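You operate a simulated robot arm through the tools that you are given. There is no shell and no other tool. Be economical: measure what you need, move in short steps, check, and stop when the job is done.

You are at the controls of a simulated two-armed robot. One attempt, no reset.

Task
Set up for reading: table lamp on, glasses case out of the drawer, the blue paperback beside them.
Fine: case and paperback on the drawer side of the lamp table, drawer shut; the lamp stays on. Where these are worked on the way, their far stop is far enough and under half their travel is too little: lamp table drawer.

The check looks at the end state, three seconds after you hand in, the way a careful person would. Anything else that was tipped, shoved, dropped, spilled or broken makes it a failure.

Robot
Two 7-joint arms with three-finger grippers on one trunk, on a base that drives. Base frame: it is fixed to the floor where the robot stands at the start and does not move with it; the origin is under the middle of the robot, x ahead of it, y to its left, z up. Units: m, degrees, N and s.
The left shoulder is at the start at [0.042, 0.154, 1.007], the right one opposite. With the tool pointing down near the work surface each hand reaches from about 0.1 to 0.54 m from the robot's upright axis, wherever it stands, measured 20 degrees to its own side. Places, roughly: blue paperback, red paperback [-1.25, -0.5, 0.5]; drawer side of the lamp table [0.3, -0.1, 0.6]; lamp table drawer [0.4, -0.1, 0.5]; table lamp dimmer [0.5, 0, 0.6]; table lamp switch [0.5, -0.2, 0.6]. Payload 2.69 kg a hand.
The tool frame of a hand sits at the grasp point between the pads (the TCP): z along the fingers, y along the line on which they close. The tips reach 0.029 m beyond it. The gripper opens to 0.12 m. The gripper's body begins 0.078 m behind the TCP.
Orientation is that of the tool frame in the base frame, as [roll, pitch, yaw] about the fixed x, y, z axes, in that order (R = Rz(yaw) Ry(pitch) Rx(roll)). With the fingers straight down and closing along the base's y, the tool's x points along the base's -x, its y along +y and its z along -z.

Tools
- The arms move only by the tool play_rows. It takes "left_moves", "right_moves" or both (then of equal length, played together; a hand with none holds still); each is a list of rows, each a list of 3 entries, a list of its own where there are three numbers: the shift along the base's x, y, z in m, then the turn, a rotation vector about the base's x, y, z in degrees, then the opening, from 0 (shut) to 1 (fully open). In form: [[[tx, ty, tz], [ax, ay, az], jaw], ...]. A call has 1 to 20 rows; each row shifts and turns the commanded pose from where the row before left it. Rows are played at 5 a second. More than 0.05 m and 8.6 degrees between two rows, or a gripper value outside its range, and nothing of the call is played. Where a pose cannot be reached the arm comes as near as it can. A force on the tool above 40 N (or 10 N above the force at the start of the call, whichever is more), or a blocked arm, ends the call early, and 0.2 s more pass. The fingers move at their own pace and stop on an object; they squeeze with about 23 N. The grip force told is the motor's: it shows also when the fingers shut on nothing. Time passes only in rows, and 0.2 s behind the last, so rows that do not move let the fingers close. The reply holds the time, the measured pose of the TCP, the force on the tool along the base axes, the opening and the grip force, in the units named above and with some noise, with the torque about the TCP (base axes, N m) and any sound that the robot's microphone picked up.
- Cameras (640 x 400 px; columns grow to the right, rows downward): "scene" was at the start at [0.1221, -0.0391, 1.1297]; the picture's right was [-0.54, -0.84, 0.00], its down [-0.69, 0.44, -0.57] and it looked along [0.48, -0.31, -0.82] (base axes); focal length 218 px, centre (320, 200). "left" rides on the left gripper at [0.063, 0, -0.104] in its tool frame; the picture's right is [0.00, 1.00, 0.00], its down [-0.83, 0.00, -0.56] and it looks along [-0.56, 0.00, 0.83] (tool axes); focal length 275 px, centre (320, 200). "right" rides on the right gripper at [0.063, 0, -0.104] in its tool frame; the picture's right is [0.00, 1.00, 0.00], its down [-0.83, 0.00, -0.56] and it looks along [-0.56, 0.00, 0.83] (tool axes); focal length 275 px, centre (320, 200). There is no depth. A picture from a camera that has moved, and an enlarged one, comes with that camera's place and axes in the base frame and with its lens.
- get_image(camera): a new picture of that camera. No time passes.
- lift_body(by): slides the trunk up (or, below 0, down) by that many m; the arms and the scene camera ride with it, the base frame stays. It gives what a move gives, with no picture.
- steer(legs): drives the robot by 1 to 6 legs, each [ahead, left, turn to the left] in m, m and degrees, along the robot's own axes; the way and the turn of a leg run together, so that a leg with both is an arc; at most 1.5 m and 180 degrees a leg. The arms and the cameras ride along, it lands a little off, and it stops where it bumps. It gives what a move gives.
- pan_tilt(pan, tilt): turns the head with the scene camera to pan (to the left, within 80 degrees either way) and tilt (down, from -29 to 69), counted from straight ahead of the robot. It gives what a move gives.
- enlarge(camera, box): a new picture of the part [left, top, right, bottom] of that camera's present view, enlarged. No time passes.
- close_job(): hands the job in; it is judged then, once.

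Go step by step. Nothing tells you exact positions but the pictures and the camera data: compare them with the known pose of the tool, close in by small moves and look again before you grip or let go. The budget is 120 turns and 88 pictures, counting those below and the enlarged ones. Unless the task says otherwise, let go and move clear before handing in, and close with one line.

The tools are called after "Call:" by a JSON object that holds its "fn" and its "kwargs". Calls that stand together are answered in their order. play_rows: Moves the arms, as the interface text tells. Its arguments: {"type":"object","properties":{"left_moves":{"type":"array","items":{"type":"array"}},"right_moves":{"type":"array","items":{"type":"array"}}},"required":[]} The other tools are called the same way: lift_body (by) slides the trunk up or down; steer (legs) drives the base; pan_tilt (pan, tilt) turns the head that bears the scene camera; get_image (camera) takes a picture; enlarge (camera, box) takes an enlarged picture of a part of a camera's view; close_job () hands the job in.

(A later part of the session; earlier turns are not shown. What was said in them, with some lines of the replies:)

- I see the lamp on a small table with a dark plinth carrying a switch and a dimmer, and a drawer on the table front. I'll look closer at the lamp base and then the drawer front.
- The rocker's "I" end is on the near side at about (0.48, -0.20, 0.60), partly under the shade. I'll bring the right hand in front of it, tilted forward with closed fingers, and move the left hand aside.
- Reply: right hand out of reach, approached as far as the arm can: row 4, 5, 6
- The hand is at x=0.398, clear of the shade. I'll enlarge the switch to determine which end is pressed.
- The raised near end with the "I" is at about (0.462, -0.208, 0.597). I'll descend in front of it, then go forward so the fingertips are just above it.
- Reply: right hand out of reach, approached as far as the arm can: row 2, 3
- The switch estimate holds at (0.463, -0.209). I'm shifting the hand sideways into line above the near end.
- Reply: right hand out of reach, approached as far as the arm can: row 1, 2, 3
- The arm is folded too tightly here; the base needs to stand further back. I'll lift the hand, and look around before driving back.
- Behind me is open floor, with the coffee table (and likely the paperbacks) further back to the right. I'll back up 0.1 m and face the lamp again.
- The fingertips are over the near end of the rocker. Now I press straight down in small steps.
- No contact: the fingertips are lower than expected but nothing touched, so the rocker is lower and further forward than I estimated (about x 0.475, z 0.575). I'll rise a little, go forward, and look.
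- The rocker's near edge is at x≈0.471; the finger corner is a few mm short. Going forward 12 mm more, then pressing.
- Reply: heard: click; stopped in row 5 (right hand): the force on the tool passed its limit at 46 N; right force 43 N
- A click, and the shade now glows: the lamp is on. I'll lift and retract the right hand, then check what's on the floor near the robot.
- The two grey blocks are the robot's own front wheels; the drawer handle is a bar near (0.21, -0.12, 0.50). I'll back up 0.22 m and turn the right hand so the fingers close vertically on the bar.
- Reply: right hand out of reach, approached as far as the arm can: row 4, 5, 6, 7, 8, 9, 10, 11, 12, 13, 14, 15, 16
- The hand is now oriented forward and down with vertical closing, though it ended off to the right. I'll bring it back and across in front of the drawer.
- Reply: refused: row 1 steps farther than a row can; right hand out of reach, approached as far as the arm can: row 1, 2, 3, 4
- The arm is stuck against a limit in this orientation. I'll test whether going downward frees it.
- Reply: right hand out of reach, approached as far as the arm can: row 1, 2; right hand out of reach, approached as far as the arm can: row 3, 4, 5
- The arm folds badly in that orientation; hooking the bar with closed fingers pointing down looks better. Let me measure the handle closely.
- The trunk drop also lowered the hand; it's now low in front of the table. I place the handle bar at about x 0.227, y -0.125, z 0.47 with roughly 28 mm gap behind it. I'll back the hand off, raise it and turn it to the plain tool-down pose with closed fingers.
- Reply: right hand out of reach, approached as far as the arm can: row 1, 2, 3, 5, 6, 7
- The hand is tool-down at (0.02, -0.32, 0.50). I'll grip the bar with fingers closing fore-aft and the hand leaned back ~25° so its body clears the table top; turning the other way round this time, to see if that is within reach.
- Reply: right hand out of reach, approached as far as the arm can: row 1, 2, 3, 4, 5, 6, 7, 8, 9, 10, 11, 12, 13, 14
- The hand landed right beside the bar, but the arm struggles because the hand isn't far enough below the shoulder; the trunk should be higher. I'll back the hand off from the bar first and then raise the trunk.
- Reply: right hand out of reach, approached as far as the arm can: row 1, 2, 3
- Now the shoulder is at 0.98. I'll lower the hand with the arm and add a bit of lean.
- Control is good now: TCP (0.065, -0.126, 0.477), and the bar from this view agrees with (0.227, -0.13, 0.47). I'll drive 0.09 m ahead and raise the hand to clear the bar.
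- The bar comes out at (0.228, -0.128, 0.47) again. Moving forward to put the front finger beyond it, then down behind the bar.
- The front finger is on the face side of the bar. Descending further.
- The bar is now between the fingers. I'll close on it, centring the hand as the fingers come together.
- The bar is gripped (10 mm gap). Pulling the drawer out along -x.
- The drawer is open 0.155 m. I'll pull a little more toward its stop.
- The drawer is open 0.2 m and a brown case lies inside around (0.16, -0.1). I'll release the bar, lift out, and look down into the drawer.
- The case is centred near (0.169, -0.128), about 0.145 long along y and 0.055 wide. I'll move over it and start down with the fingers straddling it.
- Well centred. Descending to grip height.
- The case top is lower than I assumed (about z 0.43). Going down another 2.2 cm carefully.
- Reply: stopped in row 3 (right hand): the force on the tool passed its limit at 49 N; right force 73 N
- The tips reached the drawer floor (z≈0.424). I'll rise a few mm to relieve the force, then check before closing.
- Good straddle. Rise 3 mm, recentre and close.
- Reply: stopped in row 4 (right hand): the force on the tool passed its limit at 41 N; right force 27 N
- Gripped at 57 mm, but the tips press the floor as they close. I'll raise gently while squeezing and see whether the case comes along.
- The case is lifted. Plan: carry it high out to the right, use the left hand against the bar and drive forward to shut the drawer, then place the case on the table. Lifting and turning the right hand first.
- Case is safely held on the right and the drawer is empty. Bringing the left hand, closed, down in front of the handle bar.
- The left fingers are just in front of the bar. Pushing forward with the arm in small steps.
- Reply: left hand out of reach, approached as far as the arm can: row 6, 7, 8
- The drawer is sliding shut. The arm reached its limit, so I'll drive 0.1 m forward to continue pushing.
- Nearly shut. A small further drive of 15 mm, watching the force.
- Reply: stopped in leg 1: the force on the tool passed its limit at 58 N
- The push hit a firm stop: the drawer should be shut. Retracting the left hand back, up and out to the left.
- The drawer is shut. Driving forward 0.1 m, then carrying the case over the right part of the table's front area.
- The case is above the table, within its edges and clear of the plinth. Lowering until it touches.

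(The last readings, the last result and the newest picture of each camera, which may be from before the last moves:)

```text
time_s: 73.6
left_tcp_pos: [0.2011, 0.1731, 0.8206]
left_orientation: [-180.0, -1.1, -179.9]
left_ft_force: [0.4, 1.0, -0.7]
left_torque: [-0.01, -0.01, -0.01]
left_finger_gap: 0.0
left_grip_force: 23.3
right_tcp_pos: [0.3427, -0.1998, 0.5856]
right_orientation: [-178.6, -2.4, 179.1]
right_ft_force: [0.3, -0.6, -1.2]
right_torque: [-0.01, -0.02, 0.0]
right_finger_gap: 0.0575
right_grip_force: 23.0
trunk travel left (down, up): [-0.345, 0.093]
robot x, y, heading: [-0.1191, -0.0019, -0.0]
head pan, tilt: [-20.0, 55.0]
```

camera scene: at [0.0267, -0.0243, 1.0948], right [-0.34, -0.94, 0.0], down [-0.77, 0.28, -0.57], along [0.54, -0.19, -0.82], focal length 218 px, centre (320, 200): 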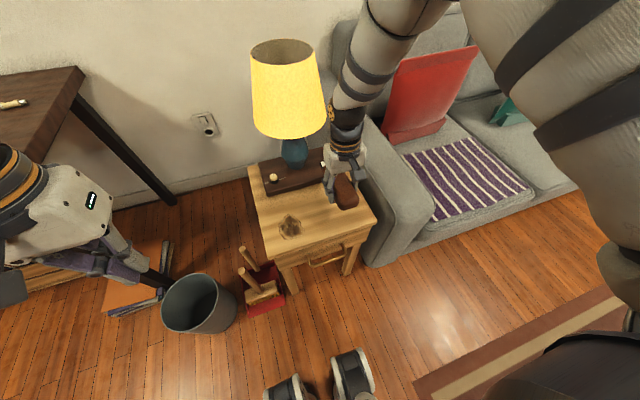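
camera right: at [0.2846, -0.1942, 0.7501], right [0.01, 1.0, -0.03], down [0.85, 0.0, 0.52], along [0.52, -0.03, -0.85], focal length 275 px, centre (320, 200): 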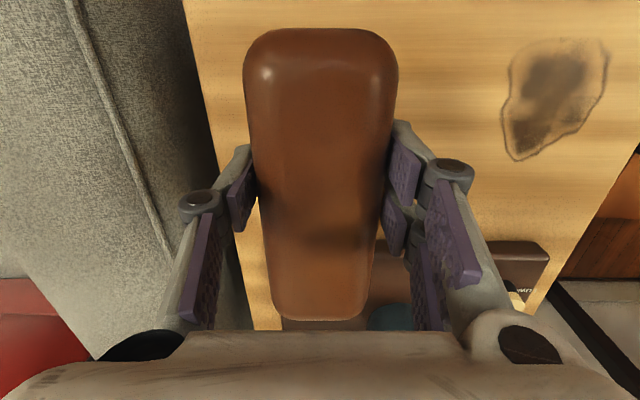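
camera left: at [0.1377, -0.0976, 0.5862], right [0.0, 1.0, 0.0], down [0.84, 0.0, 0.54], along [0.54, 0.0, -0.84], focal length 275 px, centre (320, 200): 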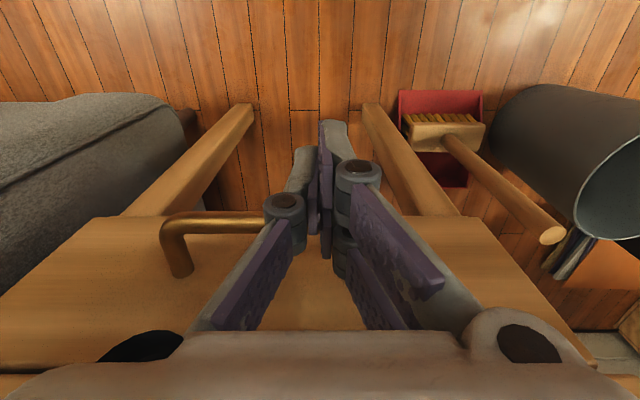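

Call:
{"fn": "play_rows", "kwargs": {"right_moves": [[[0, 0, -0.003], [0, 0, 0], 0], [[0, 0, -0.003], [0, 0, 0], 0], [[0, 0, -0.003], [0, 0, 0], 0]]}}

Call:
{"fn": "enlarge", "kwargs": {"camera": "scene", "box": [260, 130, 400, 250]}}

```text
time_s: 74.4
left_tcp_pos: [0.1999, 0.1733, 0.8234]
left_orientation: [180.0, -1.0, -179.9]
left_ft_force: [-0.4, -0.8, 0.3]
left_torque: [-0.03, 0.02, -0.01]
left_finger_gap: 0.0
left_grip_force: 22.8
right_tcp_pos: [0.3431, -0.2007, 0.5789]
right_orientation: [-178.5, -2.2, 179.1]
right_ft_force: [-7.3, -1.3, 26.4]
right_torque: [0.9, -0.36, 0.22]
right_finger_gap: 0.0573
right_grip_force: 23.2
trunk travel left (down, up): [-0.345, 0.093]
robot x, y, heading: [-0.1185, 0.0004, 0.3]
head pan, tilt: [-20.0, 55.0]
```

```text
3.33 times, centred on (330, 190) of scene
camera zoom: at [0.0245, -0.0239, 1.0955], right [-0.34, -0.94, 0.0], down [-0.77, 0.28, -0.58], along [0.54, -0.2, -0.82], focal length 727 px, centre (287, 233)
```

zoom: 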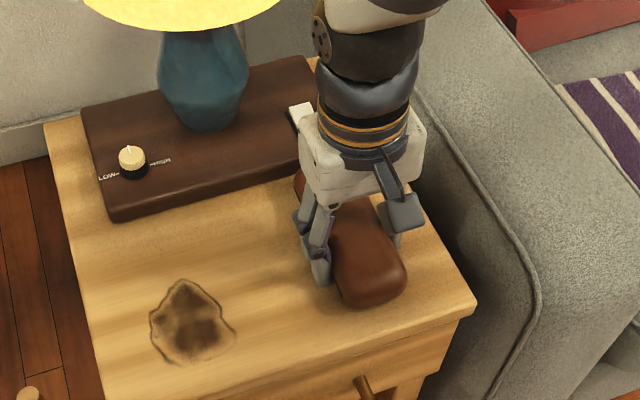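

It rests on the table. Easing up 3 mm, opening and lifting away.

Call:
{"fn": "play_rows", "kwargs": {"right_moves": [[[0, 0, 0.003], [0, 0, 0], 0], [[0, 0, 0.001], [0, 0, 0], 0.65], [[0, 0, 0.001], [0, 0, 0], 0.75], [[0, 0, 0.02], [0, 0, 0], 0.75], [[0, 0, 0.04], [0, 0, 0], 0.75], [[-0.02, 0, 0.04], [0, 0, 0], 0.75], [[-0.04, 0, 0.03], [0, 0, 0], 0.75]]}}

Call:
{"fn": "get_image", "kwargs": {"camera": "right"}}

```text
time_s: 76.0
left_tcp_pos: [0.2, 0.1723, 0.8223]
left_orientation: [-180.0, -1.1, -179.8]
left_ft_force: [0.0, -0.6, 0.0]
left_torque: [-0.03, -0.02, 0.01]
left_finger_gap: 0.0001
left_grip_force: 22.9
right_tcp_pos: [0.2833, -0.2001, 0.7112]
right_orientation: [-178.6, -2.6, 179.1]
right_ft_force: [-0.8, -0.4, 1.4]
right_torque: [0.0, -0.01, 0.0]
right_finger_gap: 0.0903
right_grip_force: 0.1
trunk travel left (down, up): [-0.345, 0.093]
robot x, y, heading: [-0.1158, 0.0006, -0.1]
head pan, tilt: [-20.0, 55.0]
```

```text
29 pictures are left
camera right: at [0.2259, -0.1966, 0.8185], right [0.01, 1.0, -0.03], down [0.85, 0.0, 0.52], along [0.52, -0.03, -0.85], focal length 275 px, centre (320, 200)
```

right: 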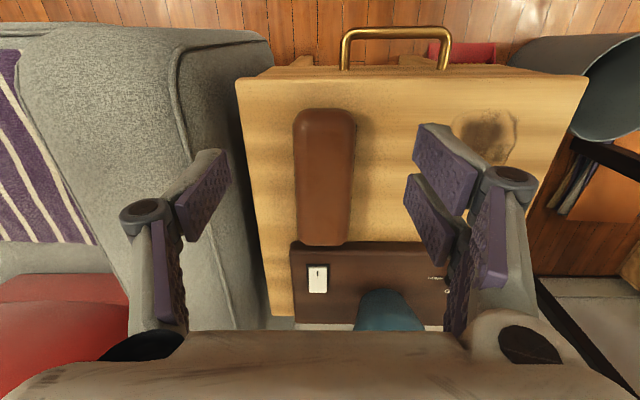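

The case lies neatly on the table beside the switch side, drawer shut. Now I'll pull the hands in, back off and turn right toward the coffee table to look for the paperbacks.

Call:
{"fn": "play_rows", "kwargs": {"right_moves": [[[-0.03, -0.01, 0.02], [0, 0, 0], 0.75], [[-0.03, -0.01, 0.02], [0, 0, 0], 0.75], [[-0.03, -0.01, 0.02], [0, 0, 0], 0.75]]}}

Call:
{"fn": "steer", "kwargs": {"legs": [[-0.33, 0, 0], [0, 0, -120]]}}

Call:
{"fn": "pan_tilt", "kwargs": {"pan": -20, "tilt": 35}}

Call:
{"fn": "get_image", "kwargs": {"camera": "scene"}}

```text
time_s: 76.8
left_tcp_pos: [0.201, 0.1735, 0.823]
left_orientation: [-179.9, -1.1, -179.8]
left_ft_force: [0.4, -0.2, -1.0]
left_torque: [0.0, 0.0, 0.01]
left_finger_gap: 0.0
left_grip_force: 22.8
right_tcp_pos: [0.2553, -0.2095, 0.7307]
right_orientation: [-178.5, -2.6, 179.1]
right_ft_force: [0.2, 0.4, 0.0]
right_torque: [-0.02, -0.01, -0.01]
right_finger_gap: 0.0901
right_grip_force: 0.0
right hand out of reach, approached as far as the arm can: row 2, 3
trunk travel left (down, up): [-0.345, 0.093]
robot x, y, heading: [-0.1136, 0.0034, 0.1]
head pan, tilt: [-20.0, 55.0]
```

```text
time_s: 84.0
left_tcp_pos: [-0.4605, -0.3637, 0.822]
left_orientation: [180.0, -1.2, 59.5]
left_ft_force: [-0.8, 0.0, -0.1]
left_torque: [-0.02, -0.02, -0.03]
left_finger_gap: 0.0003
left_grip_force: 23.0
right_tcp_pos: [-0.8166, -0.2152, 0.7302]
right_orientation: [-178.6, -2.5, 58.4]
right_ft_force: [-0.1, 0.9, 0.3]
right_torque: [0.02, 0.01, -0.03]
right_finger_gap: 0.0899
right_grip_force: 0.1
trunk travel left (down, up): [-0.345, 0.093]
robot x, y, heading: [-0.4482, -0.0017, -120.7]
head pan, tilt: [-20.0, 55.0]
```

```text
time_s: 84.8
left_tcp_pos: [-0.4617, -0.3635, 0.8215]
left_orientation: [180.0, -1.1, 59.5]
left_ft_force: [-0.1, -0.2, 0.2]
left_torque: [0.02, -0.01, 0.0]
left_finger_gap: 0.0001
left_grip_force: 23.0
right_tcp_pos: [-0.8182, -0.2145, 0.7298]
right_orientation: [-178.5, -2.5, 58.3]
right_ft_force: [0.4, -0.2, 0.6]
right_torque: [-0.03, 0.0, 0.02]
right_finger_gap: 0.0901
right_grip_force: 0.0
trunk travel left (down, up): [-0.345, 0.093]
robot x, y, heading: [-0.4488, -0.0047, -120.2]
head pan, tilt: [-20.0, 35.0]
```

```text
28 pictures are left
camera scene: at [-0.5561, -0.1254, 1.1229], right [-0.64, 0.77, 0.0], down [0.44, 0.37, -0.82], along [-0.63, -0.52, -0.57], focal length 218 px, centre (320, 200)
```

scene: 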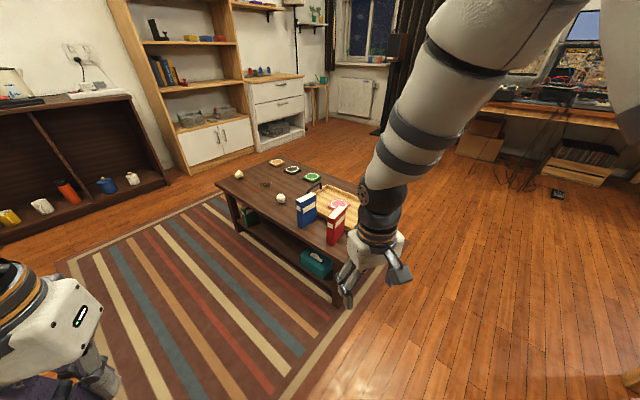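

The coffee table is ahead, with a blue and a red book on it. Taking a closer look.

Call:
{"fn": "enlarge", "kwargs": {"camera": "scene", "box": [210, 150, 370, 290]}}

```text
2.86 times, centred on (290, 220) of scene
camera zoom: at [-0.5561, -0.1254, 1.1229], right [-0.64, 0.77, 0.0], down [0.44, 0.37, -0.82], along [-0.63, -0.52, -0.57], focal length 623 px, centre (406, 143)
```

zoom: 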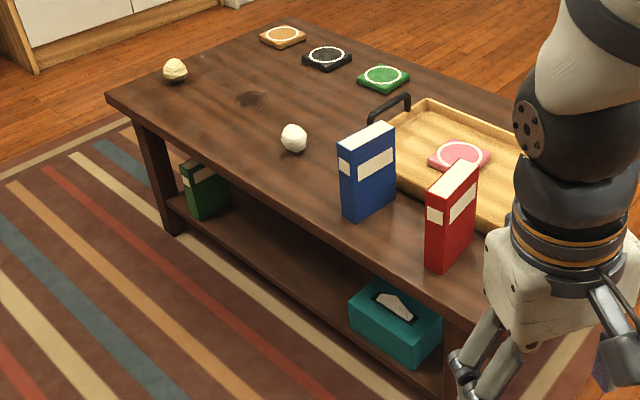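

The books stand upright near the coffee table's near edge: blue around (-1.1, -0.7), red around (-1.12, -0.5), thickness along y. I'll turn to face -x and strafe left in front of the blue one, using the left hand.

Call:
{"fn": "steer", "kwargs": {"legs": [[0, 0, -60], [0, 0.56, 0]]}}

Call:
{"fn": "pan_tilt", "kwargs": {"pan": 15, "tilt": 45}}

Call:
{"fn": "get_image", "kwargs": {"camera": "scene"}}

Call:
{"fn": "get_image", "kwargs": {"camera": "left"}}

```text
time_s: 92.3
left_tcp_pos: [-0.7619, -0.7443, 0.8217]
left_orientation: [-179.9, -1.2, 0.0]
left_ft_force: [-0.2, -0.3, -0.1]
left_torque: [-0.01, -0.01, 0.01]
left_finger_gap: 0.0002
left_grip_force: 22.8
right_tcp_pos: [-0.8157, -0.3589, 0.7303]
right_orientation: [-178.5, -2.5, -0.9]
right_ft_force: [0.3, -0.3, 0.5]
right_torque: [-0.01, 0.03, -0.01]
right_finger_gap: 0.0899
right_grip_force: 0.1
trunk travel left (down, up): [-0.345, 0.093]
robot x, y, heading: [-0.4436, -0.5727, -179.7]
head pan, tilt: [-20.0, 35.0]
```

```text
time_s: 93.3
left_tcp_pos: [-0.7615, -0.743, 0.8213]
left_orientation: [180.0, -1.0, 0.1]
left_ft_force: [-1.1, -0.3, -1.2]
left_torque: [-0.02, -0.03, 0.02]
left_finger_gap: 0.0
left_grip_force: 23.5
right_tcp_pos: [-0.8146, -0.3592, 0.7309]
right_orientation: [-178.5, -2.4, -1.0]
right_ft_force: [0.2, -0.1, -0.1]
right_torque: [0.01, 0.01, 0.0]
right_finger_gap: 0.0901
right_grip_force: 0.1
trunk travel left (down, up): [-0.345, 0.093]
robot x, y, heading: [-0.4414, -0.5719, -180.0]
head pan, tilt: [15.0, 45.0]
```

```text
26 pictures are left
camera scene: at [-0.6022, -0.5921, 1.1082], right [-0.26, 0.97, 0.0], down [0.68, 0.18, -0.71], along [-0.68, -0.18, -0.71], focal length 218 px, centre (320, 200)
```

scene: 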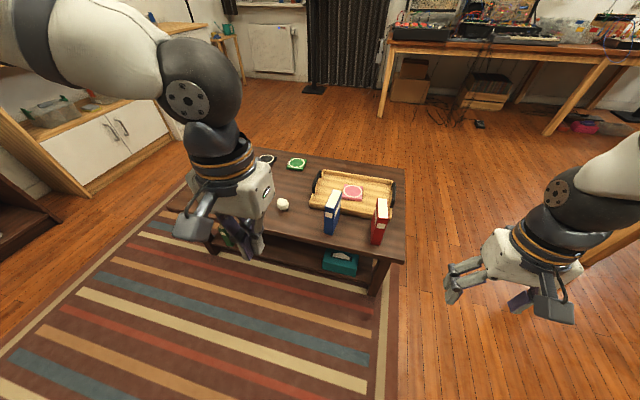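

```text
25 pictures are left
camera left: at [-0.7021, -0.7426, 0.9264], right [0.0, -1.0, 0.0], down [-0.84, 0.0, 0.54], along [-0.54, 0.0, -0.84], focal length 275 px, centre (320, 200)
```

left: 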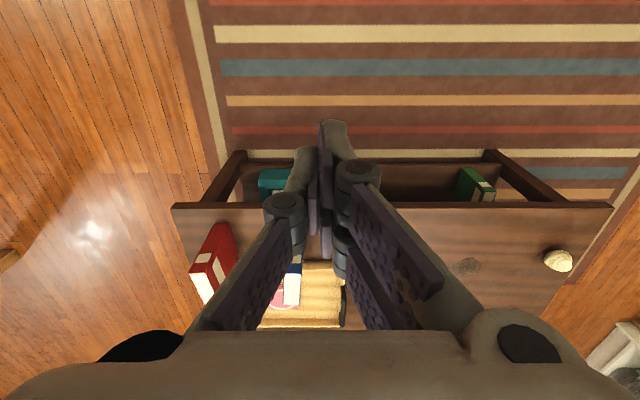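

Blue's near bottom corner triangulates to about (-1.10, -0.70, 0.415). Enlarging to measure its shape and alignment.

Call:
{"fn": "enlarge", "kwargs": {"camera": "scene", "box": [280, 160, 420, 260]}}

```text
4.00 times, centred on (350, 210) of scene
camera zoom: at [-0.6022, -0.5921, 1.1082], right [-0.26, 0.97, 0.0], down [0.68, 0.18, -0.71], along [-0.68, -0.18, -0.71], focal length 872 px, centre (200, 160)
```

zoom: 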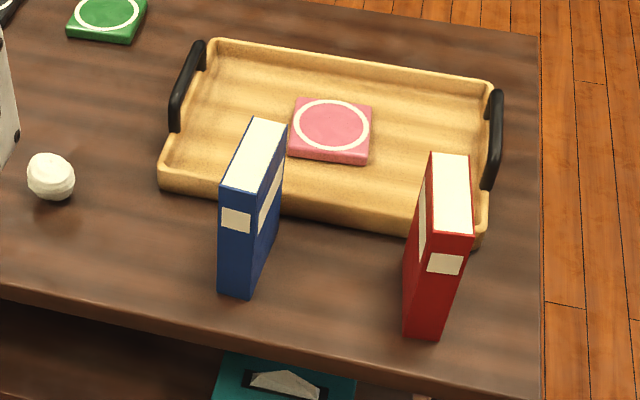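

The blue book is about 0.034 × 0.092 × 0.147 m, top centre (-1.145, -0.685, 0.56), turned about 5°. Driving 0.235 m ahead and bringing the open left hand over it.

Call:
{"fn": "steer", "kwargs": {"legs": [[0.235, 0, 0]]}}

Call:
{"fn": "play_rows", "kwargs": {"left_moves": [[[-0.04, 0.014, -0.02], [0, 0, -2.5], 0.75], [[-0.04, 0.014, -0.02], [0, 0, -2.2], 0.75], [[-0.04, 0.015, -0.02], [0, 0, 0], 0.75], [[-0.03, 0.015, -0.02], [0, 0, 0], 0.75], [[0, 0, -0.04], [0, 0, 0], 0.75], [[0, 0, 0], [0, 0, 0], 0.75]]}}

Call:
{"fn": "get_image", "kwargs": {"camera": "left"}}

Call:
{"fn": "get_image", "kwargs": {"camera": "scene"}}

```text
time_s: 95.0
left_tcp_pos: [-0.9922, -0.741, 0.822]
left_orientation: [-180.0, -1.2, -0.2]
left_ft_force: [0.0, -0.7, -0.6]
left_torque: [-0.03, -0.05, -0.01]
left_finger_gap: 0.0
left_grip_force: 22.6
right_tcp_pos: [-1.0457, -0.3575, 0.7278]
right_orientation: [-178.5, -2.4, -1.3]
right_ft_force: [-0.3, 0.7, -0.4]
right_torque: [0.04, -0.01, 0.01]
right_finger_gap: 0.09
right_grip_force: 0.1
trunk travel left (down, up): [-0.345, 0.093]
robot x, y, heading: [-0.674, -0.5726, 180.0]
head pan, tilt: [15.0, 45.0]
```

```text
time_s: 96.4
left_tcp_pos: [-1.1403, -0.6826, 0.7011]
left_orientation: [179.9, -1.1, -5.0]
left_ft_force: [-0.2, 0.6, 0.5]
left_torque: [-0.01, 0.03, 0.02]
left_finger_gap: 0.0898
left_grip_force: 0.1
right_tcp_pos: [-1.045, -0.3574, 0.7306]
right_orientation: [-178.5, -2.4, -1.3]
right_ft_force: [-0.3, -0.7, 0.8]
right_torque: [0.0, 0.02, 0.02]
right_finger_gap: 0.09
right_grip_force: 0.1
trunk travel left (down, up): [-0.345, 0.093]
robot x, y, heading: [-0.6707, -0.5737, 179.6]
head pan, tilt: [15.0, 45.0]
```

```text
23 pictures are left
camera left: at [-1.081, -0.6877, 0.8062], right [-0.09, -1.0, 0.0], down [-0.84, 0.08, 0.54], along [-0.54, 0.05, -0.84], focal length 275 px, centre (320, 200)
```

left: 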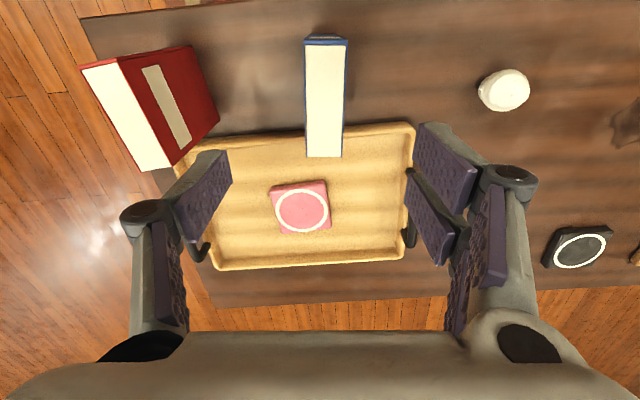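

```text
22 pictures are left
camera scene: at [-0.8321, -0.5912, 1.1082], right [-0.26, 0.97, 0.0], down [0.68, 0.18, -0.71], along [-0.68, -0.18, -0.71], focal length 218 px, centre (320, 200)
```

scene: 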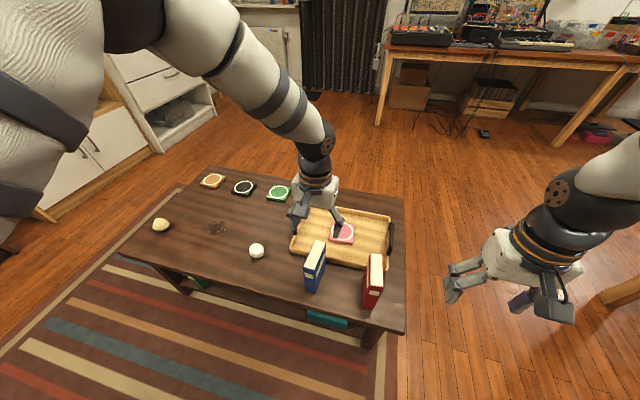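

The book is centred between the fingers and aligned. Descending to grip the upper part.

Call:
{"fn": "play_rows", "kwargs": {"left_moves": [[[0, -0.003, -0.04], [0, 0, 0], 0.75], [[0, 0, -0.04], [0, 0, 0], 0.7], [[0, 0, -0.04], [0, 0, 0], 0.7], [[0, 0, -0.03], [0, 0, 0], 0.7], [[0, 0, -0.028], [0, 0, 0], 0.7], [[0, 0, 0], [0, 0, 0], 0.7]]}}

Call:
{"fn": "get_image", "kwargs": {"camera": "left"}}

```text
time_s: 97.8
left_tcp_pos: [-1.1397, -0.6866, 0.5233]
left_orientation: [-180.0, -1.1, -4.8]
left_ft_force: [1.1, 0.1, 0.1]
left_torque: [0.03, -0.01, 0.03]
left_finger_gap: 0.0839
left_grip_force: 0.0
right_tcp_pos: [-1.0443, -0.3584, 0.7302]
right_orientation: [-178.5, -2.5, -1.3]
right_ft_force: [0.2, -0.8, -0.8]
right_torque: [0.02, 0.03, -0.02]
right_finger_gap: 0.0899
right_grip_force: 0.0
trunk travel left (down, up): [-0.345, 0.093]
robot x, y, heading: [-0.6714, -0.5695, 179.8]
head pan, tilt: [15.0, 45.0]
```

```text
21 pictures are left
camera left: at [-1.0809, -0.6908, 0.6278], right [-0.09, -1.0, 0.0], down [-0.84, 0.08, 0.54], along [-0.54, 0.05, -0.84], focal length 275 px, centre (320, 200)
```

left: 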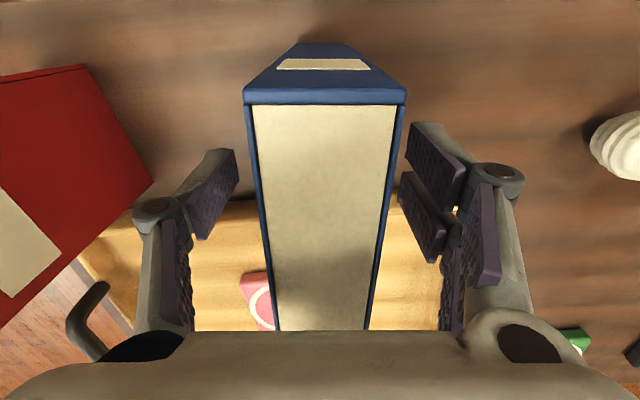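

Well straddled; closing and lifting.

Call:
{"fn": "play_rows", "kwargs": {"left_moves": [[[0, 0, 0], [0, 0, 0], 0.4], [[0, 0, 0], [0, 0, 0], 0.1], [[0, 0, 0], [0, 0, 0], 0], [[0, 0, 0], [0, 0, 0], 0], [[0, 0, 0.015], [0, 0, 0], 0], [[0, 0, 0.03], [0, 0, 0], 0], [[0, 0, 0.04], [0, 0, 0], 0], [[0, 0, 0.04], [0, 0, 0], 0], [[0, 0, 0.04], [0, 0, 0], 0], [[0, 0, 0.04], [0, 0, 0], 0]]}}

Call:
{"fn": "get_image", "kwargs": {"camera": "scene"}}

```text
time_s: 100.0
left_tcp_pos: [-1.1418, -0.685, 0.7305]
left_orientation: [180.0, -1.2, -4.9]
left_ft_force: [0.0, 0.2, -2.1]
left_torque: [0.0, -0.02, 0.0]
left_finger_gap: 0.0336
left_grip_force: 23.1
right_tcp_pos: [-1.0444, -0.3589, 0.7302]
right_orientation: [-178.5, -2.4, -1.3]
right_ft_force: [-0.2, -0.8, -0.7]
right_torque: [0.02, 0.01, 0.01]
right_finger_gap: 0.09
right_grip_force: 0.1
trunk travel left (down, up): [-0.345, 0.093]
robot x, y, heading: [-0.6728, -0.5727, 179.8]
head pan, tilt: [15.0, 45.0]
```

```text
20 pictures are left
camera scene: at [-0.832, -0.5912, 1.1082], right [-0.26, 0.97, 0.0], down [0.68, 0.18, -0.71], along [-0.68, -0.18, -0.71], focal length 218 px, centre (320, 200)
```

scene: 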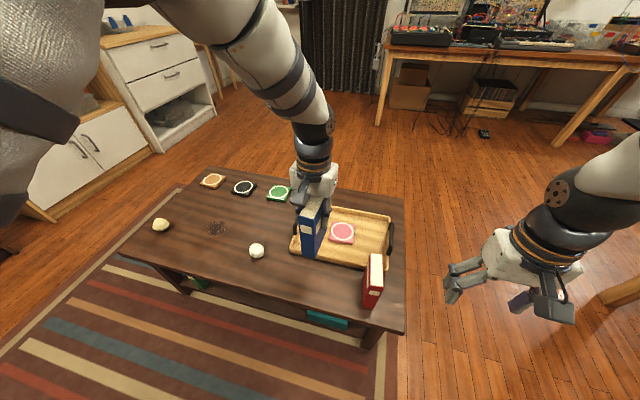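

Book lifted cleanly, red one undisturbed. Backing out, strafing back, and turning around to face the lamp table.

Call:
{"fn": "play_rows", "kwargs": {"left_moves": [[[0.02, 0, 0.03], [0, 0, 0], 0], [[0.03, 0, 0.01], [0, 0, 0], 0]]}}

Call:
{"fn": "steer", "kwargs": {"legs": [[-0.235, 0, 0], [0, -0.57, 0], [0, 0, 180]]}}

Call:
{"fn": "pan_tilt", "kwargs": {"pan": -10, "tilt": 45}}

Call:
{"fn": "get_image", "kwargs": {"camera": "scene"}}

```text
time_s: 100.6
left_tcp_pos: [-1.091, -0.6854, 0.7695]
left_orientation: [180.0, -1.1, -4.9]
left_ft_force: [0.3, 0.1, -2.6]
left_torque: [-0.01, 0.01, -0.01]
left_finger_gap: 0.0339
left_grip_force: 23.1
right_tcp_pos: [-1.0429, -0.3577, 0.7315]
right_orientation: [-178.4, -2.5, -1.3]
right_ft_force: [0.0, 0.0, 0.1]
right_torque: [-0.03, 0.01, -0.01]
right_finger_gap: 0.09
right_grip_force: 0.2
trunk travel left (down, up): [-0.345, 0.093]
robot x, y, heading: [-0.6732, -0.5664, 179.8]
head pan, tilt: [15.0, 45.0]
```

```text
time_s: 114.2
left_tcp_pos: [-0.0179, 0.1234, 0.7691]
left_orientation: [-180.0, -1.1, 176.4]
left_ft_force: [0.4, -0.5, -2.8]
left_torque: [0.01, 0.01, -0.01]
left_finger_gap: 0.034
left_grip_force: 23.2
right_tcp_pos: [-0.0588, -0.2062, 0.7297]
right_orientation: [-178.6, -2.6, 179.9]
right_ft_force: [0.6, -0.7, 0.6]
right_torque: [0.0, 0.04, -0.02]
right_finger_gap: 0.0901
right_grip_force: 0.1
trunk travel left (down, up): [-0.345, 0.093]
robot x, y, heading: [-0.4361, -0.0004, 0.9]
head pan, tilt: [15.0, 45.0]
```

```text
time_s: 115.1
left_tcp_pos: [-0.0178, 0.124, 0.7703]
left_orientation: [180.0, -1.1, 176.4]
left_ft_force: [0.1, -0.1, -3.7]
left_torque: [-0.02, -0.02, -0.01]
left_finger_gap: 0.0336
left_grip_force: 23.1
right_tcp_pos: [-0.0581, -0.2044, 0.7301]
right_orientation: [-178.6, -2.4, 180.0]
right_ft_force: [0.5, 1.0, -0.4]
right_torque: [0.0, -0.01, -0.02]
right_finger_gap: 0.0899
right_grip_force: 0.1
trunk travel left (down, up): [-0.345, 0.093]
robot x, y, heading: [-0.4364, -0.0005, 0.5]
head pan, tilt: [-10.0, 45.0]
```

```text
19 pictures are left
camera scene: at [-0.2774, -0.0112, 1.1081], right [-0.16, -0.99, 0.0], down [-0.7, 0.11, -0.71], along [0.7, -0.11, -0.71], focal length 218 px, centre (320, 200)
```

scene: 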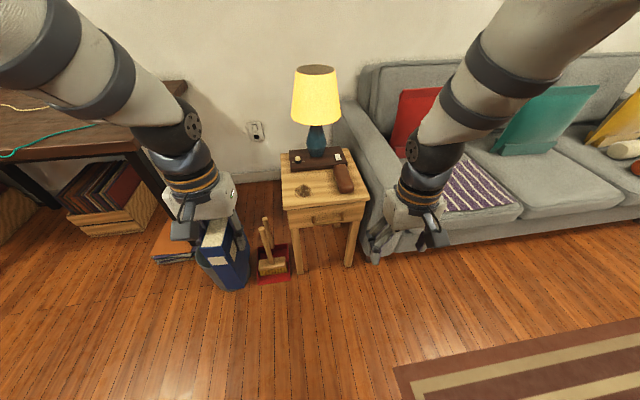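

Robot faces the lamp table again, lamp on, case in place. I'll move the right hand out of the way and drive up.

Call:
{"fn": "play_rows", "kwargs": {"right_moves": [[[0, -0.04, 0], [0, 0, 0], 0.75], [[0, -0.04, 0], [0, 0, 0], 0.75], [[0, -0.04, 0.01], [0, 0, 0], 0.75], [[0, -0.04, 0.01], [0, 0, 0], 0.75], [[0, -0.03, 0.01], [0, 0, 0], 0.75]]}}

Call:
{"fn": "steer", "kwargs": {"legs": [[0.335, 0, 0]]}}

Call:
{"fn": "play_rows", "kwargs": {"left_moves": [[[0.005, -0.035, 0], [0, 0, 2], 0], [[0.005, -0.04, 0], [0, 0, 2], 0], [[0.005, -0.04, 0], [0, 0, 0], 0], [[0.005, -0.04, 0], [0, 0, 0], 0], [[0, -0.037, 0], [0, 0, 0], 0], [[0, 0, 0], [0, 0, 0], 0]]}}

Call:
{"fn": "get_image", "kwargs": {"camera": "scene"}}

Call:
{"fn": "get_image", "kwargs": {"camera": "left"}}

```text
time_s: 116.3
left_tcp_pos: [-0.0177, 0.1249, 0.7704]
left_orientation: [179.9, -1.2, 176.3]
left_ft_force: [0.6, -0.8, -3.6]
left_torque: [-0.04, 0.01, 0.01]
left_finger_gap: 0.0341
left_grip_force: 23.3
right_tcp_pos: [-0.0599, -0.3942, 0.7585]
right_orientation: [-178.6, -2.6, 179.9]
right_ft_force: [-0.1, 0.3, 0.3]
right_torque: [0.02, 0.01, -0.03]
right_finger_gap: 0.0901
right_grip_force: 0.1
trunk travel left (down, up): [-0.345, 0.093]
robot x, y, heading: [-0.4352, -0.0024, 0.6]
head pan, tilt: [-10.0, 45.0]
```

```text
time_s: 118.5
left_tcp_pos: [0.3121, 0.1294, 0.7692]
left_orientation: [-180.0, -1.1, 176.2]
left_ft_force: [-0.9, -0.2, -2.3]
left_torque: [0.04, 0.02, 0.01]
left_finger_gap: 0.0337
left_grip_force: 22.8
right_tcp_pos: [0.2702, -0.3875, 0.7604]
right_orientation: [-178.5, -2.5, 179.8]
right_ft_force: [0.0, 0.7, -0.4]
right_torque: [0.0, 0.05, 0.01]
right_finger_gap: 0.0901
right_grip_force: 0.1
trunk travel left (down, up): [-0.345, 0.093]
robot x, y, heading: [-0.1064, 0.0106, 1.1]
head pan, tilt: [-10.0, 45.0]
```

```text
time_s: 119.9
left_tcp_pos: [0.3302, -0.0608, 0.7694]
left_orientation: [180.0, -1.3, -179.8]
left_ft_force: [0.4, 0.6, -3.0]
left_torque: [0.01, 0.0, -0.04]
left_finger_gap: 0.0339
left_grip_force: 23.3
right_tcp_pos: [0.2694, -0.3889, 0.7601]
right_orientation: [-178.4, -2.5, 179.9]
right_ft_force: [0.1, -0.2, -0.3]
right_torque: [0.01, 0.01, -0.01]
right_finger_gap: 0.0898
right_grip_force: 0.2
trunk travel left (down, up): [-0.345, 0.093]
robot x, y, heading: [-0.1087, 0.0065, 1.0]
head pan, tilt: [-10.0, 45.0]
```

```text
18 pictures are left
camera scene: at [0.052, -0.006, 1.1081], right [-0.16, -0.99, 0.0], down [-0.7, 0.11, -0.71], along [0.7, -0.11, -0.71], focal length 218 px, centre (320, 200)
```

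scene: 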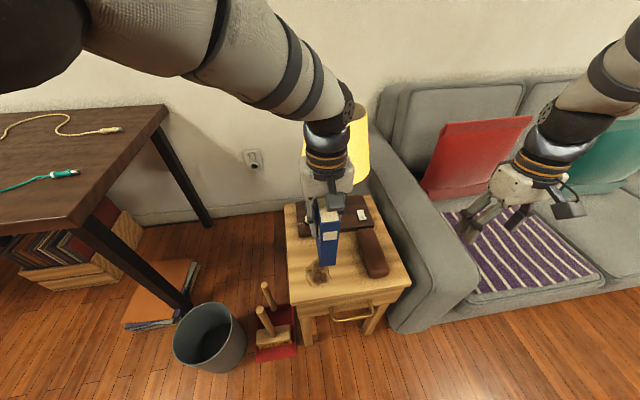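

```text
17 pictures are left
camera left: at [0.2695, -0.06, 0.8744], right [0.0, 1.0, 0.0], down [0.84, 0.0, 0.54], along [0.54, 0.0, -0.84], focal length 275 px, centre (320, 200)
```

left: 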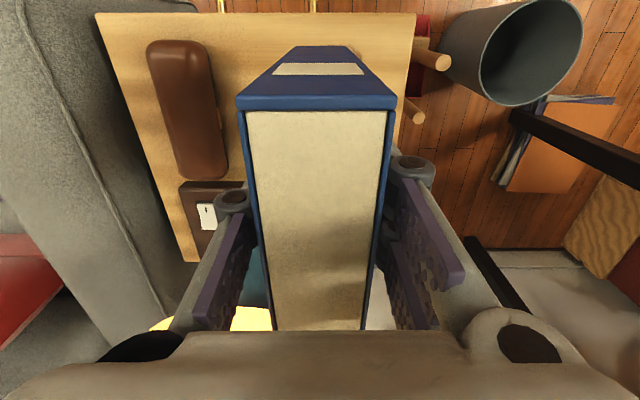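

The book hangs over the left-centre of the table's drawer side, clear of the case, plinth and shade. Lowering.

Call:
{"fn": "play_rows", "kwargs": {"left_moves": [[[0, 0, -0.03], [0, 0, 0], 0], [[0, 0, -0.03], [0, 0, 0], 0], [[0, 0, -0.025], [0, 0, 0], 0], [[0, 0, -0.01], [0, 0, 0], 0], [[0, 0, -0.005], [0, 0, 0], 0], [[0, 0, 0], [0, 0, 0], 0]]}}

Call:
{"fn": "enlarge", "kwargs": {"camera": "scene", "box": [260, 170, 430, 320]}}

```text
time_s: 121.3
left_tcp_pos: [0.3361, -0.0591, 0.6715]
left_orientation: [-179.7, -1.1, -179.2]
left_ft_force: [-0.3, 0.4, -2.8]
left_torque: [0.03, 0.0, -0.03]
left_finger_gap: 0.0335
left_grip_force: 23.0
right_tcp_pos: [0.2679, -0.3893, 0.7586]
right_orientation: [-178.4, -2.6, 179.8]
right_ft_force: [-1.1, -0.5, 0.0]
right_torque: [-0.03, -0.02, -0.03]
right_finger_gap: 0.0902
right_grip_force: 0.1
trunk travel left (down, up): [-0.345, 0.093]
robot x, y, heading: [-0.1078, 0.0078, 0.9]
head pan, tilt: [-10.0, 45.0]
```

```text
2.67 times, centred on (345, 245) of scene
camera zoom: at [0.052, -0.0062, 1.1081], right [-0.16, -0.99, 0.0], down [-0.7, 0.11, -0.71], along [0.7, -0.11, -0.71], focal length 581 px, centre (253, 80)
```

zoom: 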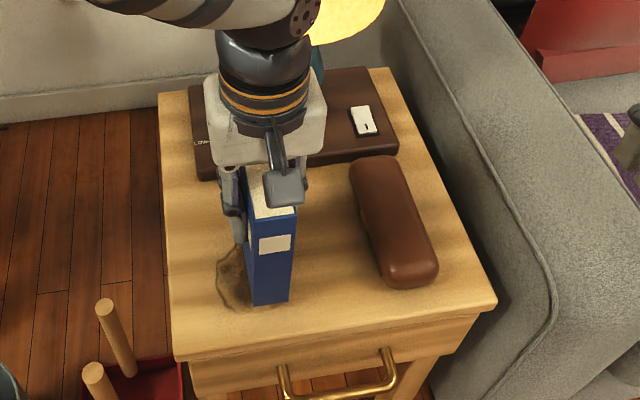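

Almost down. Lowering in 3 mm steps until contact.

Call:
{"fn": "play_rows", "kwargs": {"left_moves": [[[0, 0, -0.004], [0, 0, 0], 0], [[0, 0, -0.003], [0, 0, 0], 0], [[0, 0, -0.003], [0, 0, 0], 0], [[0, 0, -0.002], [0, 0, 0], 0], [[0, 0, 0], [0, 0, 0], 0]]}}

```text
time_s: 122.5
left_tcp_pos: [0.3357, -0.0587, 0.6575]
left_orientation: [-179.8, -1.0, -178.9]
left_ft_force: [0.5, 1.0, -2.6]
left_torque: [0.0, -0.02, 0.02]
left_finger_gap: 0.0336
left_grip_force: 23.1
right_tcp_pos: [0.27, -0.3902, 0.7597]
right_orientation: [-178.5, -2.5, 179.8]
right_ft_force: [-0.1, 0.7, -0.4]
right_torque: [0.03, -0.02, -0.06]
right_finger_gap: 0.0898
right_grip_force: 0.1
trunk travel left (down, up): [-0.345, 0.093]
robot x, y, heading: [-0.1011, 0.0036, 1.2]
head pan, tilt: [-10.0, 45.0]
```

Call:
{"fn": "play_rows", "kwargs": {"left_moves": [[[0, 0, -0.003], [0, 0, 0], 0], [[0, 0, -0.002], [0, 0, 0], 0], [[0, 0, -0.002], [0, 0, 0], 0], [[0, 0, 0], [0, 0, 0], 0]]}}

```text
time_s: 123.5
left_tcp_pos: [0.3366, -0.0597, 0.6534]
left_orientation: [-179.7, -0.8, -179.0]
left_ft_force: [0.3, -1.6, 21.6]
left_torque: [-0.07, 0.13, -0.12]
left_finger_gap: 0.0334
left_grip_force: 22.7
right_tcp_pos: [0.2686, -0.3892, 0.7594]
right_orientation: [-178.5, -2.4, 179.8]
right_ft_force: [-0.9, 0.2, -0.1]
right_torque: [0.0, 0.01, 0.0]
right_finger_gap: 0.09
right_grip_force: 0.1
trunk travel left (down, up): [-0.345, 0.093]
robot x, y, heading: [-0.1048, 0.0073, 0.8]
head pan, tilt: [-10.0, 45.0]
```

Contact (about 22 N). Easing 1 mm, opening and rising straight up.

Call:
{"fn": "play_rows", "kwargs": {"left_moves": [[[0, 0, 0.002], [0, 0, 0], 0], [[0, 0, 0], [0, 0, 0], 0.45], [[0, 0, 0], [0, 0, 0], 0.6], [[0, 0, 0], [0, 0, 0], 0.6], [[0, 0, 0.03], [0, 0, 0], 0.6], [[0, 0, 0.04], [0, 0, 0], 0.6], [[0, 0, 0.04], [0, 0, 0], 0.6], [[0, 0, 0.03], [0, 0, 0], 0.6], [[-0.03, 0.02, 0.01], [0, 0, 0], 0.6], [[-0.03, 0.03, 0], [0, 0, 0], 0.6]]}}

Call:
{"fn": "get_image", "kwargs": {"camera": "scene"}}

```text
time_s: 125.7
left_tcp_pos: [0.273, -0.0129, 0.8035]
left_orientation: [180.0, -1.0, -179.8]
left_ft_force: [0.2, 0.1, -0.3]
left_torque: [0.0, 0.01, -0.04]
left_finger_gap: 0.072
left_grip_force: 0.2
right_tcp_pos: [0.2693, -0.3877, 0.7599]
right_orientation: [-178.5, -2.6, 179.8]
right_ft_force: [0.6, -0.2, -0.4]
right_torque: [-0.02, 0.03, -0.01]
right_finger_gap: 0.09
right_grip_force: 0.0
trunk travel left (down, up): [-0.345, 0.093]
robot x, y, heading: [-0.1104, 0.006, 0.8]
head pan, tilt: [-10.0, 45.0]
```

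```text
15 pictures are left
camera scene: at [0.052, -0.0053, 1.1081], right [-0.16, -0.99, 0.0], down [-0.7, 0.11, -0.71], along [0.7, -0.11, -0.71], focal length 218 px, centre (320, 200)
```

scene: 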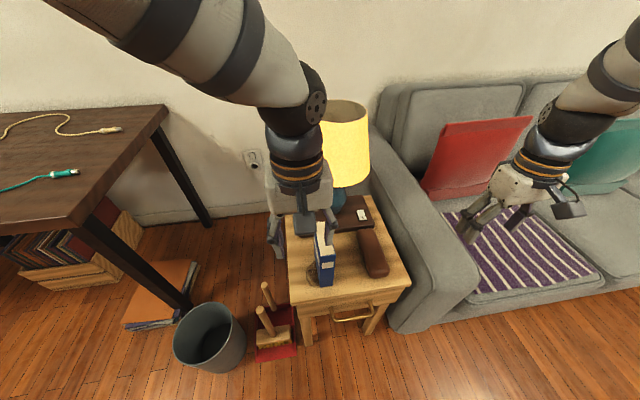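

The book stands on the table next to the case. I'll move the left hand to the side, back off, and verify everything once more, including that the drawer is fully shut.

Call:
{"fn": "play_rows", "kwargs": {"left_moves": [[[-0.01, 0.04, 0.01], [0, 0, 0], 0.6], [[-0.01, 0.04, 0.01], [0, 0, 0], 0.6], [[-0.01, 0.04, 0], [0, 0, 0], 0.6], [[-0.01, 0.04, 0], [0, 0, 0], 0.6]]}}

Call:
{"fn": "steer", "kwargs": {"legs": [[-0.25, 0, 0]]}}

Call:
{"fn": "get_image", "kwargs": {"camera": "scene"}}

Call:
{"fn": "enlarge", "kwargs": {"camera": "scene", "box": [250, 50, 410, 290]}}

```text
time_s: 126.7
left_tcp_pos: [0.2309, 0.1491, 0.8212]
left_orientation: [-179.9, -1.1, -179.8]
left_ft_force: [0.3, 0.1, -0.1]
left_torque: [-0.02, -0.01, -0.03]
left_finger_gap: 0.0719
left_grip_force: 0.1
right_tcp_pos: [0.2699, -0.3878, 0.7604]
right_orientation: [-178.5, -2.5, 179.8]
right_ft_force: [-0.3, -0.1, -0.5]
right_torque: [0.0, 0.01, -0.02]
right_finger_gap: 0.09
right_grip_force: 0.0
trunk travel left (down, up): [-0.345, 0.093]
robot x, y, heading: [-0.1046, 0.0051, 0.8]
head pan, tilt: [-10.0, 45.0]
```

```text
time_s: 128.6
left_tcp_pos: [-0.0209, 0.1448, 0.8221]
left_orientation: [-180.0, -1.2, -179.7]
left_ft_force: [-0.1, -0.3, -0.1]
left_torque: [0.0, -0.03, 0.01]
left_finger_gap: 0.0719
left_grip_force: 0.0
right_tcp_pos: [0.0194, -0.3925, 0.7602]
right_orientation: [-178.5, -2.4, 179.8]
right_ft_force: [-0.5, -0.6, 0.1]
right_torque: [0.02, -0.03, 0.03]
right_finger_gap: 0.0903
right_grip_force: 0.0
trunk travel left (down, up): [-0.345, 0.093]
robot x, y, heading: [-0.355, 0.0019, 0.9]
head pan, tilt: [-10.0, 45.0]
```

```text
14 pictures are left
camera scene: at [-0.199, -0.0101, 1.1082], right [-0.16, -0.99, 0.0], down [-0.7, 0.11, -0.71], along [0.7, -0.11, -0.71], focal length 218 px, centre (320, 200)
```

scene: 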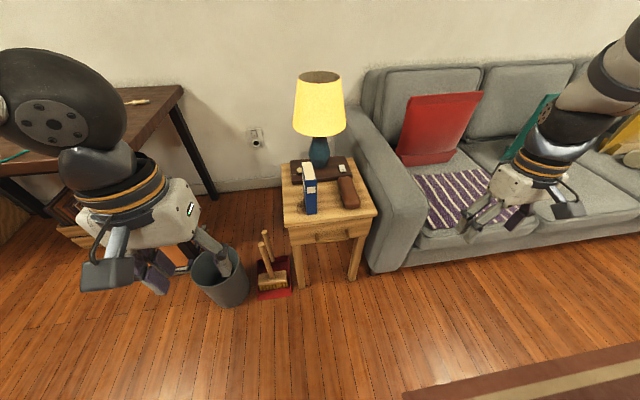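

```text
1.67 times, centred on (330, 170) of scene
camera zoom: at [-0.199, -0.0101, 1.1082], right [-0.16, -0.99, 0.0], down [-0.7, 0.11, -0.71], along [0.7, -0.11, -0.71], focal length 363 px, centre (303, 250)
```

zoom: 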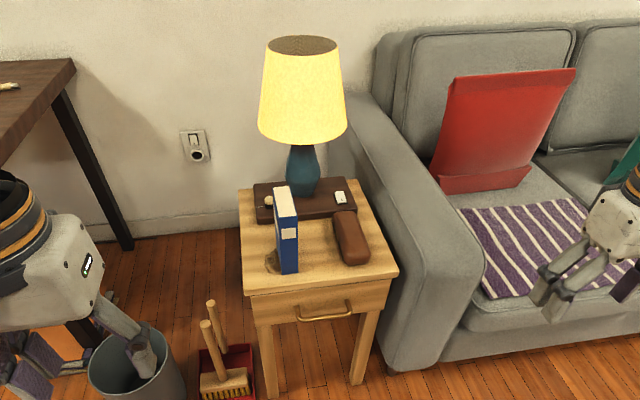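

Call:
{"fn": "enlarge", "kwargs": {"camera": "scene", "box": [270, 150, 390, 250]}}

```text
4.00 times, centred on (330, 200) of scene
camera zoom: at [-0.199, -0.0101, 1.1082], right [-0.16, -0.99, 0.0], down [-0.7, 0.11, -0.71], along [0.7, -0.11, -0.71], focal length 872 px, centre (280, 200)
```

zoom: 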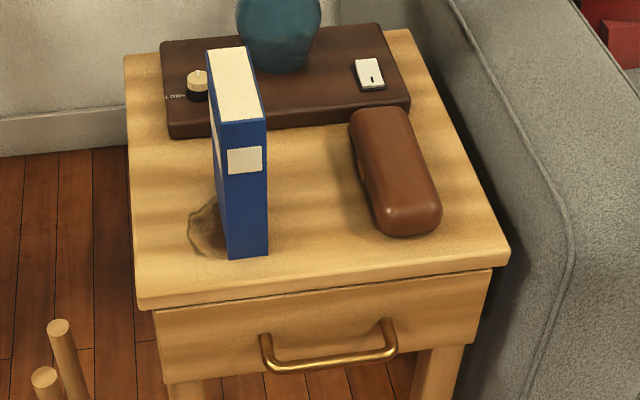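

The lamp is on, the glasses case and the blue paperback sit on the drawer side of the lamp table, the drawer is shut, and nothing else was disturbed, so I'm handing in.

Call:
{"fn": "close_job", "kwargs": {}}

```text
The job is handed in.
```

The reading spot is set up and handed in: the lamp is on, the glasses case and the blue paperback (standing upright) are on the drawer side of the lamp table, and the drawer is shut.
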